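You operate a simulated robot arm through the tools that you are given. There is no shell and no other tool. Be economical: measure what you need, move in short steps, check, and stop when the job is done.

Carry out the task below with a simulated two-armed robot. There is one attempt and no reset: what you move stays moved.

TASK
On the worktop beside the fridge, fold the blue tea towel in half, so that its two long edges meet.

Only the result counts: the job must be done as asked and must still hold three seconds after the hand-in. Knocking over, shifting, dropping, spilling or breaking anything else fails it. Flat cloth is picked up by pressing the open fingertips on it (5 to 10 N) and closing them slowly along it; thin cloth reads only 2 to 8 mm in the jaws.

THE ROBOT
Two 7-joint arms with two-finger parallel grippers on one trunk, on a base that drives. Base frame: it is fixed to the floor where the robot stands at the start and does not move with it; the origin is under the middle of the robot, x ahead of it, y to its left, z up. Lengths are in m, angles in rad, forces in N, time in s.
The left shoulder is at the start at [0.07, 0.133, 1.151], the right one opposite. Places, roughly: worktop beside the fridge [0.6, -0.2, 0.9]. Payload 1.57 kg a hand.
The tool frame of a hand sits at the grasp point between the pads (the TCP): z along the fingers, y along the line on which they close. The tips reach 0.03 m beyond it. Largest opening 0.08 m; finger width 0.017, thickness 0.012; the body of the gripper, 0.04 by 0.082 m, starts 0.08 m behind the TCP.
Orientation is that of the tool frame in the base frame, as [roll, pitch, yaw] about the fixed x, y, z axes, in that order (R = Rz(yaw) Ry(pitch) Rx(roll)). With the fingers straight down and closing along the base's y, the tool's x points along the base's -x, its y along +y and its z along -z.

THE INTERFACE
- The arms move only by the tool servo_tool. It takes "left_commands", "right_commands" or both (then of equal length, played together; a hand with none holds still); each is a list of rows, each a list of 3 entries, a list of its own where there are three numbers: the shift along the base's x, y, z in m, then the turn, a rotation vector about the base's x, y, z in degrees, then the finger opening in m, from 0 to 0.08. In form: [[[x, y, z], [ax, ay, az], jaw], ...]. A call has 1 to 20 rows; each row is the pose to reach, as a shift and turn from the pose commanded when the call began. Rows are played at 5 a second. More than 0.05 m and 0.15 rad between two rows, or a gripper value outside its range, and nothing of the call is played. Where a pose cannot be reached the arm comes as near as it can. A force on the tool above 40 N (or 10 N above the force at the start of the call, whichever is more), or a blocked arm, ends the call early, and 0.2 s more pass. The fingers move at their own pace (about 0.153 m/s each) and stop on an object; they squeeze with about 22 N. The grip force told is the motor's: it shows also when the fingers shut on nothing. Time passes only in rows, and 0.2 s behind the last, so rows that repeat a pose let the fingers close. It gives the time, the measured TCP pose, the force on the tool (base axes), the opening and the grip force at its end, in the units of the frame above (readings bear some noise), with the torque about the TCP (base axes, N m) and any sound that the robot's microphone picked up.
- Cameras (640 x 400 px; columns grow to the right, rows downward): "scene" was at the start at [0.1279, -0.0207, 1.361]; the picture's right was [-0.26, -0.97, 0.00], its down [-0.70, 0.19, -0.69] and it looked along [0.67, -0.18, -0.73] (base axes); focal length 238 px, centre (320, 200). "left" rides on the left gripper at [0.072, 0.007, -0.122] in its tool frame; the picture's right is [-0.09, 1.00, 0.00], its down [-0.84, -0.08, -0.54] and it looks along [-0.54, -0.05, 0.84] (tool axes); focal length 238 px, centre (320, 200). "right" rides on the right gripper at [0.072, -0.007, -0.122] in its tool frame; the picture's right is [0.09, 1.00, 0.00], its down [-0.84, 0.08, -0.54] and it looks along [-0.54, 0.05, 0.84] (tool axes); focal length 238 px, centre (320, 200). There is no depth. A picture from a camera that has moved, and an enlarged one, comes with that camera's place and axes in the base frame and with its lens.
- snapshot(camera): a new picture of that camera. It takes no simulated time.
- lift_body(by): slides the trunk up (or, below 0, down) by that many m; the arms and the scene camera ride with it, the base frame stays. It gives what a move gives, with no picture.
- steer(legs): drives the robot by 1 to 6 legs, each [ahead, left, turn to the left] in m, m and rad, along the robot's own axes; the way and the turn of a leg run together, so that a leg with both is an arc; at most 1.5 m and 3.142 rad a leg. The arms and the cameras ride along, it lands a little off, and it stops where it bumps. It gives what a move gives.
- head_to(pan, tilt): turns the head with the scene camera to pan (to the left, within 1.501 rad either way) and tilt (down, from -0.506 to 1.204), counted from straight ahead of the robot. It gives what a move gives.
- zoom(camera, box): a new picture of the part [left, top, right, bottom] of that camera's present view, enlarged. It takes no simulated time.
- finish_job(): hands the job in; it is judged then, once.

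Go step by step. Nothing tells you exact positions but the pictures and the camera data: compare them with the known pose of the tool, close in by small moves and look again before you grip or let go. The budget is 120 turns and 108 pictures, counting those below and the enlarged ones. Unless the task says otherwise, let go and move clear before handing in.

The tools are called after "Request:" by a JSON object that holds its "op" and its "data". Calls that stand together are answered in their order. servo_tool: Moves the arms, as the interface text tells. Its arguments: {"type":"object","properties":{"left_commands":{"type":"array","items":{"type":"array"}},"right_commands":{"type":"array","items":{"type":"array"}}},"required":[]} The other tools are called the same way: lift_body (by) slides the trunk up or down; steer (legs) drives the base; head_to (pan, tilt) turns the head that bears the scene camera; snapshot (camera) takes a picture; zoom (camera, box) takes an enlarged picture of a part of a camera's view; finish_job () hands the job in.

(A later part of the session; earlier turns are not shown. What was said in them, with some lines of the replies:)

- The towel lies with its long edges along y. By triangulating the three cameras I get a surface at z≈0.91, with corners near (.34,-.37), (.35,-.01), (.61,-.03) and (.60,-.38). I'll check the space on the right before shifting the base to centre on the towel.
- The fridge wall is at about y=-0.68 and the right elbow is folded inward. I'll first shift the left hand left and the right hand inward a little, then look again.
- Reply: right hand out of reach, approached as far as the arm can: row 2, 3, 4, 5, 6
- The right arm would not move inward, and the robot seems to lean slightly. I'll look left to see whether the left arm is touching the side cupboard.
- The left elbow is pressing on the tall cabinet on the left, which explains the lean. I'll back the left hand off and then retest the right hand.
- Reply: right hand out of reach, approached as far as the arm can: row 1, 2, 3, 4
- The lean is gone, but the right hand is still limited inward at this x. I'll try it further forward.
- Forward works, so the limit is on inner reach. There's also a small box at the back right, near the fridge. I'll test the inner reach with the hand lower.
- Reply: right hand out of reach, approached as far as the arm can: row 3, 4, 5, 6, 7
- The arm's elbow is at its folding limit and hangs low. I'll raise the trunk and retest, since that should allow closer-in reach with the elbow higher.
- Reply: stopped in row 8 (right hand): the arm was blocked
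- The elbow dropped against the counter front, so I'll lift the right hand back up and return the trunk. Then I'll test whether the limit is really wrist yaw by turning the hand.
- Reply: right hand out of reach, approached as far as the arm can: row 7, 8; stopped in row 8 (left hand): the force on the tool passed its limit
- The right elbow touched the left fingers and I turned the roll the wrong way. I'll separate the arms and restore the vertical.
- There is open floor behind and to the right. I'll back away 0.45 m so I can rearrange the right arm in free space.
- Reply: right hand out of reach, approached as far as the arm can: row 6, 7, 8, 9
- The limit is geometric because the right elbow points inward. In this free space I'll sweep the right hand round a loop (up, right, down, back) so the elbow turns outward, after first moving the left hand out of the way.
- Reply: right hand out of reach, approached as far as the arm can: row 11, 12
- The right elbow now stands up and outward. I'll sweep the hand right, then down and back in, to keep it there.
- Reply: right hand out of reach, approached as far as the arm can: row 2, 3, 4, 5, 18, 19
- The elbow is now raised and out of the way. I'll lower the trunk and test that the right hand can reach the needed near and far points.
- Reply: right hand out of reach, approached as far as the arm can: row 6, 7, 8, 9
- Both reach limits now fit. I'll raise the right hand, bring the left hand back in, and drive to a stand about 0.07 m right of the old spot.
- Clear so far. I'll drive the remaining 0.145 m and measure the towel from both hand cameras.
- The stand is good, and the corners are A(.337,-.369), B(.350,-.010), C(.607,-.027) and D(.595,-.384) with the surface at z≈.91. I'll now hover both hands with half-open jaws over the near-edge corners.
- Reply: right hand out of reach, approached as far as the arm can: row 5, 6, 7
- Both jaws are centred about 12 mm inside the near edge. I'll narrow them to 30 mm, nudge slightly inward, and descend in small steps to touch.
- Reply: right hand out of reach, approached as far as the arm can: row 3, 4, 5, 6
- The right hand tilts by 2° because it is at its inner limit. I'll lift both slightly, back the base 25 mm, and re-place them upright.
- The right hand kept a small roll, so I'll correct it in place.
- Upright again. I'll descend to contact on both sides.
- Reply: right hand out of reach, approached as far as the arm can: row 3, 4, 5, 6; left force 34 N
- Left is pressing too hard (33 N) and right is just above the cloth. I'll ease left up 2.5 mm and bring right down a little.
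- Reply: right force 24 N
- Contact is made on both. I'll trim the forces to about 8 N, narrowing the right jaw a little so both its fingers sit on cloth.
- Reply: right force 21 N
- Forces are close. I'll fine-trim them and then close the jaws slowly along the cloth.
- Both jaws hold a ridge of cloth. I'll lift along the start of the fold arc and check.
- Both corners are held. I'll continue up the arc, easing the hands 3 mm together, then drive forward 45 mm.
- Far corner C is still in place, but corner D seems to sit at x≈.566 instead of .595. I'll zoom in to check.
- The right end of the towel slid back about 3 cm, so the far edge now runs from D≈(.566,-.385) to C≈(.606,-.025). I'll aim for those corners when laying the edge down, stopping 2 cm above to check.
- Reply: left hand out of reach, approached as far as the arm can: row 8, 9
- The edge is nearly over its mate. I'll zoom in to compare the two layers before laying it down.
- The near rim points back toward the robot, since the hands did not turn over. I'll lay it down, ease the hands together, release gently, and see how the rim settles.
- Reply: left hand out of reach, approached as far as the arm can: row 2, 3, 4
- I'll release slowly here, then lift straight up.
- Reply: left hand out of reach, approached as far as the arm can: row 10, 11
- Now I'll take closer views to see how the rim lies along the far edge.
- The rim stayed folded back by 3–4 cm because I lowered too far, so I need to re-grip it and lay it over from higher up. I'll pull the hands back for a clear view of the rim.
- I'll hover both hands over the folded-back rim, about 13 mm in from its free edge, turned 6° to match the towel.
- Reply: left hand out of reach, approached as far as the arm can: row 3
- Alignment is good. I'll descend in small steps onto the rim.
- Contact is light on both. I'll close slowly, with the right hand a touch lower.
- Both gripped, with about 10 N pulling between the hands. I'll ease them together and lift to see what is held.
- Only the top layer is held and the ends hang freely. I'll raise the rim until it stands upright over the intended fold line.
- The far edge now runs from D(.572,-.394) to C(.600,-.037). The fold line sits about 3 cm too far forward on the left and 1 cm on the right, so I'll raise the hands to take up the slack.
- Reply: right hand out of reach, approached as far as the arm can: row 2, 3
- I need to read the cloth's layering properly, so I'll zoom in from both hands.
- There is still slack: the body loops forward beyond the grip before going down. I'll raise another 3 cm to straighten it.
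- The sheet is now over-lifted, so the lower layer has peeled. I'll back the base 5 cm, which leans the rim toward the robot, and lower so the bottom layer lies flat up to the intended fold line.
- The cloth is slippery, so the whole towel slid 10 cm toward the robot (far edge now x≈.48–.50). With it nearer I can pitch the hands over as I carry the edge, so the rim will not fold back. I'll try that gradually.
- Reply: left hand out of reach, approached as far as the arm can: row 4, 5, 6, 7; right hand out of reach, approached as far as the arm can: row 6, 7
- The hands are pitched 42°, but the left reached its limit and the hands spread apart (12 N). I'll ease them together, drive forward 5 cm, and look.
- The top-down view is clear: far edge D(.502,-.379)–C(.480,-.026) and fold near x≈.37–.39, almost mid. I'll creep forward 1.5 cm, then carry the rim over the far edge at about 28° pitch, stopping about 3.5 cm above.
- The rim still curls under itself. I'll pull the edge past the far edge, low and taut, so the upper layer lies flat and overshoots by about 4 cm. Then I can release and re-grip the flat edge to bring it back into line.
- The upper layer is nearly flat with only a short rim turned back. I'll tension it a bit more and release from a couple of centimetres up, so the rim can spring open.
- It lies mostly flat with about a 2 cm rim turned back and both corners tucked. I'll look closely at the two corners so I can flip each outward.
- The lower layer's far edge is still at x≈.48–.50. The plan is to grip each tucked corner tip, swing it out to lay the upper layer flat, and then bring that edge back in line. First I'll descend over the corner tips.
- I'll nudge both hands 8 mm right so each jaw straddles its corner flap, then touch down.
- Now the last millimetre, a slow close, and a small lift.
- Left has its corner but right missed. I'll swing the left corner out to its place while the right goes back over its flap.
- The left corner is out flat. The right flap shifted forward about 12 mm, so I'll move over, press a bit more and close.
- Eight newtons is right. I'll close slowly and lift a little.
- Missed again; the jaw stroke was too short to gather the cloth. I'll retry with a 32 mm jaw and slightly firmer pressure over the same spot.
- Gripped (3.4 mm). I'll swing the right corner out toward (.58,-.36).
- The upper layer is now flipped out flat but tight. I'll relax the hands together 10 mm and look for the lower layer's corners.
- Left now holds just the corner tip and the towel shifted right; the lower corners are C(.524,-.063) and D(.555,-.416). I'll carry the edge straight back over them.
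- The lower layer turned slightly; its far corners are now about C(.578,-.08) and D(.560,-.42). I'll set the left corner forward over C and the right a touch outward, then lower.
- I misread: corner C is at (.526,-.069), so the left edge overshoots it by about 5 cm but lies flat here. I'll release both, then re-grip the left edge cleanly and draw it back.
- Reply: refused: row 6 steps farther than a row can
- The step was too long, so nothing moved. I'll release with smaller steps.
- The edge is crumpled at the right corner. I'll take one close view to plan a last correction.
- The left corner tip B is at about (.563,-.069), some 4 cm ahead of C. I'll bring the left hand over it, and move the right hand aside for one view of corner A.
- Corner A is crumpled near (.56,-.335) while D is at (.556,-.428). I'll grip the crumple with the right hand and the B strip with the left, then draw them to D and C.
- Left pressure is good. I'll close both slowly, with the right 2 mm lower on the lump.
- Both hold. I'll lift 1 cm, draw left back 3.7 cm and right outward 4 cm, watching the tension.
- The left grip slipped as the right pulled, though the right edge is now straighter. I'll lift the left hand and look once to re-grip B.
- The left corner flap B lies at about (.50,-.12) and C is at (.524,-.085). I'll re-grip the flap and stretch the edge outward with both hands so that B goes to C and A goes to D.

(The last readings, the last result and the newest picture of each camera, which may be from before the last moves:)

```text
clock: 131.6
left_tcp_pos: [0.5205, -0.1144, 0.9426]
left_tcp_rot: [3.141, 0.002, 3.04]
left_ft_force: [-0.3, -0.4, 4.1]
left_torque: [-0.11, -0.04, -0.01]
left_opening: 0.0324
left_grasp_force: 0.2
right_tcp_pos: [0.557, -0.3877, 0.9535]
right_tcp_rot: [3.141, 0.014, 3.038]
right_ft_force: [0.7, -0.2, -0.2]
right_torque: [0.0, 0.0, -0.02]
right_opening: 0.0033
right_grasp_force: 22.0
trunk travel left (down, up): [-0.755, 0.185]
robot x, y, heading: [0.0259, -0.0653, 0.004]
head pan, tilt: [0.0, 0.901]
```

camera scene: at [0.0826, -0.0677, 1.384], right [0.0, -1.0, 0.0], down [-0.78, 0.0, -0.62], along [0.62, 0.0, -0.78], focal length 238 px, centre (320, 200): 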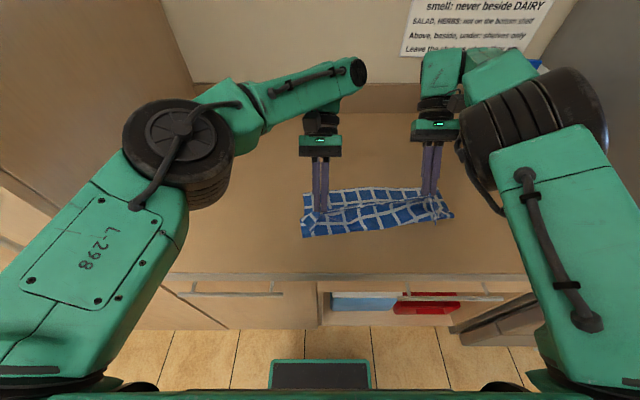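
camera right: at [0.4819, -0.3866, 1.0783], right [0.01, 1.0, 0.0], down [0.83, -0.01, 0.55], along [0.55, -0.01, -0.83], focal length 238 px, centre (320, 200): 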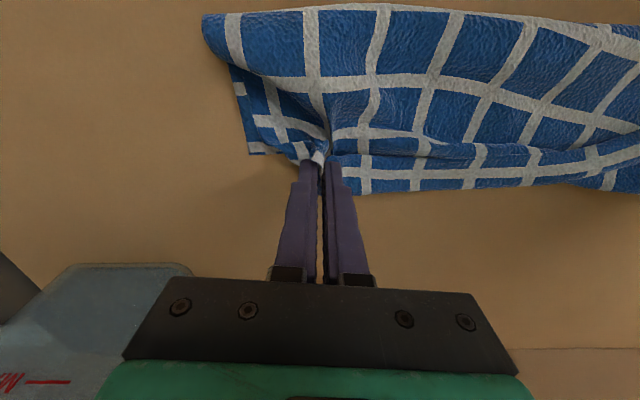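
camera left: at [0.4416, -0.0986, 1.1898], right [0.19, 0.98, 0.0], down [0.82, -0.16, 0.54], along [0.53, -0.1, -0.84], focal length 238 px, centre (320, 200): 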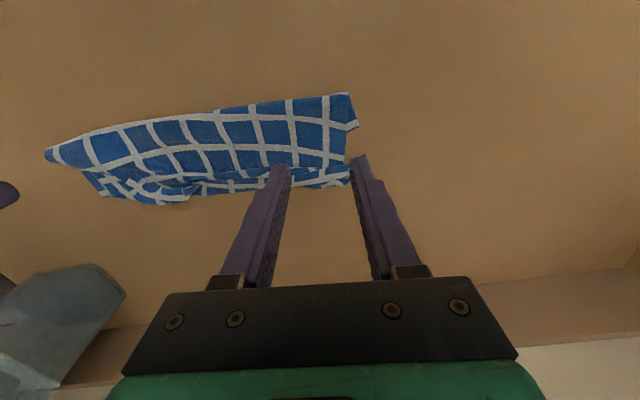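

Request:
{"op": "servo_tool", "data": {"left_commands": [[[0, 0, -0.0006], [0, 0, 0], 0.029], [[0, 0, -0.0006], [0, 0, 0], 0.026], [[0, 0, -0.0006], [0, 0, 0], 0.023], [[0, 0, -0.0006], [0, 0, 0], 0.02], [[0, 0, -0.0006], [0, 0, 0], 0.017], [[0, 0, -0.0006], [0, 0, 0], 0.014], [[0, 0, -0.0006], [0, 0, 0], 0.011], [[0, 0, -0.0006], [0, 0, 0], 0.008], [[0, 0, -0.0006], [0, 0, 0], 0.005], [[0, 0, -0.0006], [0, 0, 0], 0.002], [[0, 0, -0.0006], [0, 0, 0], 0], [[0, 0, -0.0006], [0, 0, 0], 0], [[0.002, 0.002, 0.012], [0, 0, 0], 0], [[0.004, 0.004, 0.02], [0, 0, 0], 0], [[0.004, 0.004, 0.02], [0, 0, 0], 0]]}}

```text
clock: 134.8
left_tcp_pos: [0.5265, -0.1117, 0.9638]
left_tcp_rot: [3.139, 0.0, 3.039]
left_ft_force: [0.1, -1.1, -0.4]
left_torque: [-0.04, -0.02, -0.01]
left_opening: 0.0032
left_grasp_force: 22.0
right_tcp_pos: [0.5566, -0.3861, 0.9519]
right_tcp_rot: [3.141, 0.015, 3.038]
right_ft_force: [-0.7, -0.3, 0.2]
right_torque: [-0.02, -0.02, -0.01]
right_opening: 0.0034
right_grasp_force: 22.4
trunk travel left (down, up): [-0.755, 0.185]
robot x, y, heading: [0.0176, -0.0666, 0.007]
head pan, tilt: [0.0, 0.901]
```

Left holds. I'll stretch the edge gently toward C and D at low height and watch the tension.

Request:
{"op": "servo_tool", "data": {"left_commands": [[[0.004, 0.006, 0.004], [0, 0, 0], 0], [[0.009, 0.012, 0.004], [0, 0, 0], 0], [[0.014, 0.018, 0.002], [0, 0, 0], 0], [[0.016, 0.022, -0.004], [0, 0, 0], 0], [[0.016, 0.022, -0.01], [0, 0, 0], 0], [[0.016, 0.022, -0.01], [0, 0, 0], 0]], "right_commands": [[[0, -0.005, 0.008], [0, 0, 0], 0], [[-0.002, -0.01, 0.008], [0, 0, 0], 0], [[-0.004, -0.015, 0.006], [0, 0, 0], 0], [[-0.006, -0.02, 0.002], [0, 0, 0], 0], [[-0.006, -0.022, 0], [0, 0, 0], 0], [[-0.006, -0.022, 0], [0, 0, 0], 0]]}}

Request:
{"op": "zoom", "data": {"camera": "left", "box": [0, 60, 420, 260]}}

```text
clock: 136.2
left_tcp_pos: [0.5408, -0.0964, 0.9534]
left_tcp_rot: [-3.126, 0.008, 3.03]
left_ft_force: [1.7, -19.6, -0.1]
left_torque: [-0.57, -0.05, 0.01]
left_opening: 0.003
left_grasp_force: 21.8
right_tcp_pos: [0.5507, -0.4008, 0.9505]
right_tcp_rot: [3.121, 0.007, 3.049]
right_ft_force: [-1.3, 19.2, -0.8]
right_torque: [0.59, 0.0, 0.09]
right_opening: 0.0034
right_grasp_force: 21.8
trunk travel left (down, up): [-0.755, 0.185]
robot x, y, heading: [0.0218, -0.0684, 0.005]
head pan, tilt: [0.0, 0.901]
stopped in row 6 (left hand): the force on the tool passed its limit (the readings are from after the stop); the commanded pose is now the measured one
```

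```text
1.52 times, centred on (210, 160) of left
camera zoom: at [0.4682, -0.0788, 1.0744], right [0.2, 0.98, -0.02], down [0.82, -0.16, 0.55], along [0.53, -0.13, -0.84], focal length 363 px, centre (488, 261)
```

zoom: 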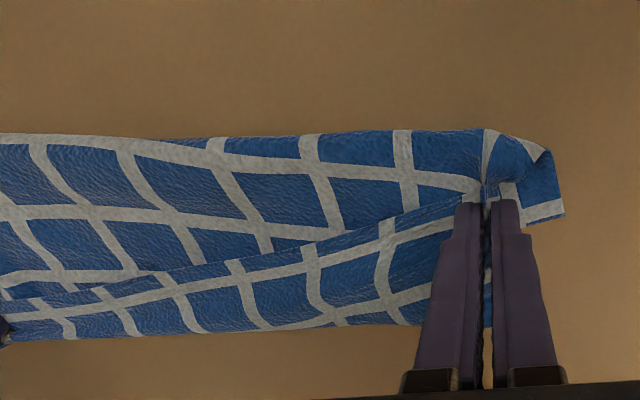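

The edges nearly meet, but an extra roll remains in the upper layer. Both hands now hold the edge well, so I'll lift it upright to undo the roll and re-lay it with the fold further back.

Request:
{"op": "servo_tool", "data": {"left_commands": [[[0, -0.005, 0.012], [0, 0, 0], 0], [[-0.008, -0.007, 0.026], [0, 0, 0], 0], [[-0.018, -0.007, 0.04], [0, 0, 0], 0], [[-0.03, -0.007, 0.054], [0, 0, 0], 0], [[-0.042, -0.007, 0.068], [0, 0, 0], 0], [[-0.054, -0.007, 0.082], [0, 0, 0], 0], [[-0.066, -0.007, 0.096], [0, 0, 0], 0], [[-0.078, -0.007, 0.11], [0, 0, 0], 0], [[-0.09, -0.007, 0.124], [0, 0, 0], 0], [[-0.098, -0.007, 0.136], [0, 0, 0], 0], [[-0.098, -0.007, 0.136], [0, 0, 0], 0]], "right_commands": [[[0, 0.005, 0.012], [0, 0, 0], 0], [[-0.008, 0.007, 0.026], [0, 0, 0], 0], [[-0.018, 0.007, 0.04], [0, 0, 0], 0], [[-0.03, 0.007, 0.054], [0, 0, 0], 0], [[-0.042, 0.007, 0.068], [0, 0, 0], 0], [[-0.054, 0.007, 0.082], [0, 0, 0], 0], [[-0.066, 0.007, 0.096], [0, 0, 0], 0], [[-0.078, 0.007, 0.11], [0, 0, 0], 0], [[-0.09, 0.007, 0.124], [0, 0, 0], 0], [[-0.1, 0.007, 0.138], [0, 0, 0], 0], [[-0.1, 0.007, 0.138], [0, 0, 0], 0]]}}

Request:
{"op": "steer", "data": {"legs": [[-0.05, 0, 0]]}}

Request:
{"op": "servo_tool", "data": {"left_commands": [[[0, 0, -0.02], [0, 0, 0], 0], [[0, 0, -0.04], [0, 0, 0], 0], [[0, 0, -0.055], [0, 0, 0], 0], [[0, 0, -0.06], [0, 0, 0], 0], [[0, 0, -0.06], [0, 0, 0], 0]], "right_commands": [[[0, 0, -0.02], [0, 0, 0], 0], [[0, 0, -0.04], [0, 0, 0], 0], [[0, 0, -0.055], [0, 0, 0], 0], [[0, 0, -0.06], [0, 0, 0], 0], [[0, 0, -0.06], [0, 0, 0], 0]]}}

```text
clock: 138.6
left_tcp_pos: [0.443, -0.0989, 1.0908]
left_tcp_rot: [-3.131, 0.003, 3.034]
left_ft_force: [-0.5, -13.7, 0.2]
left_torque: [-0.41, 0.01, -0.04]
left_opening: 0.0029
left_grasp_force: 21.8
right_tcp_pos: [0.4485, -0.4008, 1.0816]
right_tcp_rot: [3.11, -0.004, 3.029]
right_ft_force: [-0.1, 13.8, -0.4]
right_torque: [0.41, 0.03, 0.05]
right_opening: 0.0034
right_grasp_force: 21.4
trunk travel left (down, up): [-0.755, 0.185]
robot x, y, heading: [0.0212, -0.0668, -0.001]
head pan, tilt: [0.0, 0.901]
```

```text
clock: 139.5
left_tcp_pos: [0.3995, -0.1007, 1.087]
left_tcp_rot: [-3.13, -0.003, 3.033]
left_ft_force: [1.6, -12.5, -0.2]
left_torque: [-0.38, 0.02, -0.02]
left_opening: 0.0027
left_grasp_force: 21.9
right_tcp_pos: [0.4065, -0.4011, 1.082]
right_tcp_rot: [3.108, 0.0, 3.031]
right_ft_force: [-0.6, 12.7, 0.5]
right_torque: [0.38, 0.06, 0.07]
right_opening: 0.0034
right_grasp_force: 22.1
trunk travel left (down, up): [-0.755, 0.185]
robot x, y, heading: [-0.0242, -0.0689, 0.005]
head pan, tilt: [0.0, 0.901]
```

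```text
clock: 140.7
left_tcp_pos: [0.3942, -0.0996, 1.03]
left_tcp_rot: [-3.13, 0.006, 3.036]
left_ft_force: [1.4, -14.3, -0.2]
left_torque: [-0.4, -0.02, -0.01]
left_opening: 0.0031
left_grasp_force: 22.2
right_tcp_pos: [0.3996, -0.4009, 1.0238]
right_tcp_rot: [3.105, 0.0, 3.024]
right_ft_force: [0.0, 14.0, 0.4]
right_torque: [0.41, 0.04, 0.09]
right_opening: 0.0035
right_grasp_force: 22.0
trunk travel left (down, up): [-0.755, 0.185]
robot x, y, heading: [-0.0288, -0.0664, 0.005]
head pan, tilt: [0.0, 0.901]
```

Tension is still 14 N, so I'll ease the hands together, pitch them 30° and drive forward. Then I'll use the last picture to find the far edge.

Request:
{"op": "servo_tool", "data": {"left_commands": [[[0.003, -0.002, 0.002], [0, 6, 0], 0], [[0.006, -0.004, 0.004], [0, 12, 0], 0], [[0.01, -0.005, 0.004], [0, 18, 0], 0], [[0.014, -0.005, 0.004], [0, 24, 0], 0], [[0.018, -0.005, 0.004], [0, 30, 0], 0], [[0.018, -0.005, 0.004], [0, 30, 0], 0]], "right_commands": [[[0.003, 0.002, 0.003], [0, 6, 0], 0], [[0.006, 0.004, 0.006], [0, 12, 0], 0], [[0.01, 0.005, 0.009], [0, 18, 0], 0], [[0.014, 0.005, 0.01], [0, 24, 0], 0], [[0.018, 0.005, 0.01], [0, 30, 0], 0], [[0.018, 0.005, 0.01], [0, 30, 0], 0]]}}

Request:
{"op": "steer", "data": {"legs": [[0.045, 0, 0]]}}

Request:
{"op": "snapshot", "data": {"camera": "right"}}

```text
clock: 142.1
left_tcp_pos: [0.41, -0.1044, 1.0339]
left_tcp_rot: [-3.068, -0.517, 3.018]
left_ft_force: [-0.7, -1.4, -0.2]
left_torque: [-0.04, -0.01, 0.04]
left_opening: 0.0027
left_grasp_force: 22.3
right_tcp_pos: [0.418, -0.3937, 1.0363]
right_tcp_rot: [-3.108, -0.516, 3.013]
right_ft_force: [0.2, 1.8, 0.8]
right_torque: [0.05, -0.02, -0.05]
right_opening: 0.0034
right_grasp_force: 22.0
trunk travel left (down, up): [-0.755, 0.185]
robot x, y, heading: [-0.03, -0.0637, 0.004]
head pan, tilt: [0.0, 0.901]
```

```text
clock: 143.0
left_tcp_pos: [0.4505, -0.1053, 1.0351]
left_tcp_rot: [-3.069, -0.511, 3.02]
left_ft_force: [-1.1, -0.8, 0.4]
left_torque: [-0.01, -0.06, 0.03]
left_opening: 0.0027
left_grasp_force: 21.8
right_tcp_pos: [0.4563, -0.3946, 1.0387]
right_tcp_rot: [-3.109, -0.511, 3.012]
right_ft_force: [0.3, 1.2, 0.3]
right_torque: [0.03, -0.05, -0.01]
right_opening: 0.0033
right_grasp_force: 21.5
trunk travel left (down, up): [-0.755, 0.185]
robot x, y, heading: [0.0146, -0.0667, 0.002]
head pan, tilt: [0.0, 0.901]
```

```text
0 pictures are left
camera right: at [0.4532, -0.3982, 1.1789], right [0.03, 1.0, 0.02], down [1.0, -0.03, 0.06], along [0.06, 0.02, -1.0], focal length 238 px, centre (320, 200)
```

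right: 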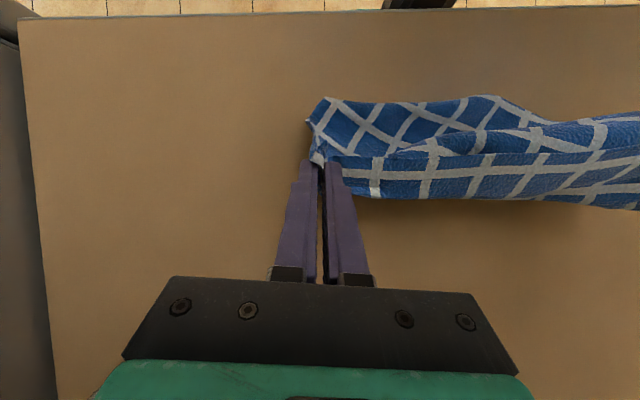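

No pictures are left. By this view the far edge is just under the hands' front side (x≈.45–.46). I'll carry the edge forward 2.7 cm, lower it, release and withdraw upward.

Request:
{"op": "servo_tool", "data": {"left_commands": [[[0.008, 0, -0.006], [0, 0, 0], 0], [[0.016, 0, -0.016], [0, 0, 0], 0], [[0.023, 0, -0.03], [0, 0, 0], 0], [[0.027, 0, -0.046], [0, 0, 0], 0], [[0.029, 0, -0.062], [0, 0, 0], 0], [[0.03, 0, -0.076], [0, 0, 0], 0], [[0.03, 0, -0.076], [0, 0, 0], 0], [[0.03, 0, -0.076], [0, 0, 0], 0.02], [[0.03, 0, -0.076], [0, 0, 0], 0.04], [[0.03, 0, -0.076], [0, 0, 0], 0.04], [[0.03, 0, -0.05], [0, 0, 0], 0.04], [[0.03, 0, -0.01], [0, 0, 0], 0.04], [[0.03, 0, 0.03], [0, 0, 0], 0.04], [[0.03, 0, 0.07], [0, 0, 0], 0.04], [[0.03, 0, 0.07], [0, 0, 0], 0.04]], "right_commands": [[[0.008, 0, -0.006], [0, 0, 0], 0], [[0.016, 0, -0.016], [0, 0, 0], 0], [[0.023, 0, -0.03], [0, 0, 0], 0], [[0.027, 0, -0.046], [0, 0, 0], 0], [[0.029, 0, -0.064], [0, 0, 0], 0], [[0.03, 0, -0.079], [0, 0, 0], 0], [[0.03, 0, -0.079], [0, 0, 0], 0], [[0.03, 0, -0.079], [0, 0, 0], 0.02], [[0.03, 0, -0.079], [0, 0, 0], 0.04], [[0.03, 0, -0.079], [0, 0, 0], 0.04], [[0.03, 0, -0.05], [0, 0, 0], 0.04], [[0.03, 0, -0.01], [0, 0, 0], 0.04], [[0.03, 0, 0.03], [0, 0, 0], 0.04], [[0.03, 0, 0.07], [0, 0, 0], 0.04], [[0.03, 0, 0.07], [0, 0, 0], 0.04]]}}

```text
clock: 146.2
left_tcp_pos: [0.4643, -0.0904, 1.1015]
left_tcp_rot: [-3.068, -0.513, 3.017]
left_ft_force: [0.4, 0.8, -0.1]
left_torque: [-0.03, -0.05, -0.03]
left_opening: 0.0405
left_grasp_force: 0.0
left hand out of reach, approached as far as the arm can: row 4, 5, 6, 7, 8, 9, 10, 11, 12, 13, 14, 15
right_tcp_pos: [0.4922, -0.3952, 1.0971]
right_tcp_rot: [-3.109, -0.51, 3.011]
right_ft_force: [0.2, 0.0, 0.6]
right_torque: [-0.01, 0.01, -0.04]
right_opening: 0.0402
right_grasp_force: 0.0
right hand out of reach, approached as far as the arm can: row 14, 15
trunk travel left (down, up): [-0.755, 0.185]
robot x, y, heading: [0.0136, -0.0663, 0.003]
head pan, tilt: [0.0, 0.901]
```

Both hands have let go and are clear. With no pictures left I can't check or improve the fold any further, so I'll hand it in.

Request:
{"op": "finish_job", "data": {}}

```text
The job is handed in.
```

I handed in the towel folded roughly in half, but I don't know if its two long edges meet. I had used up all the pictures before I laid it down the last time, so I never saw the result.

- **Edges:** one long edge was laid back over about where I judged the other to be. My best guess is that they are off by a few centimetres.
- **Rim and corners:** the laid-over edge probably still has a strip turned back on itself. The corners may be creased.
- **Left side:** the left hand stopped about 1–2 cm short of where I meant to put it, so the towel may be skewed on that side.
- **Position:** the towel slid about on the worktop while I worked and ended up nearer the front edge than where it started.
- **Other items:** I saw nothing else shift or fall. The left arm pressed briefly against the tall cabinet early on, and the right elbow was blocked once, probably by the counter front.
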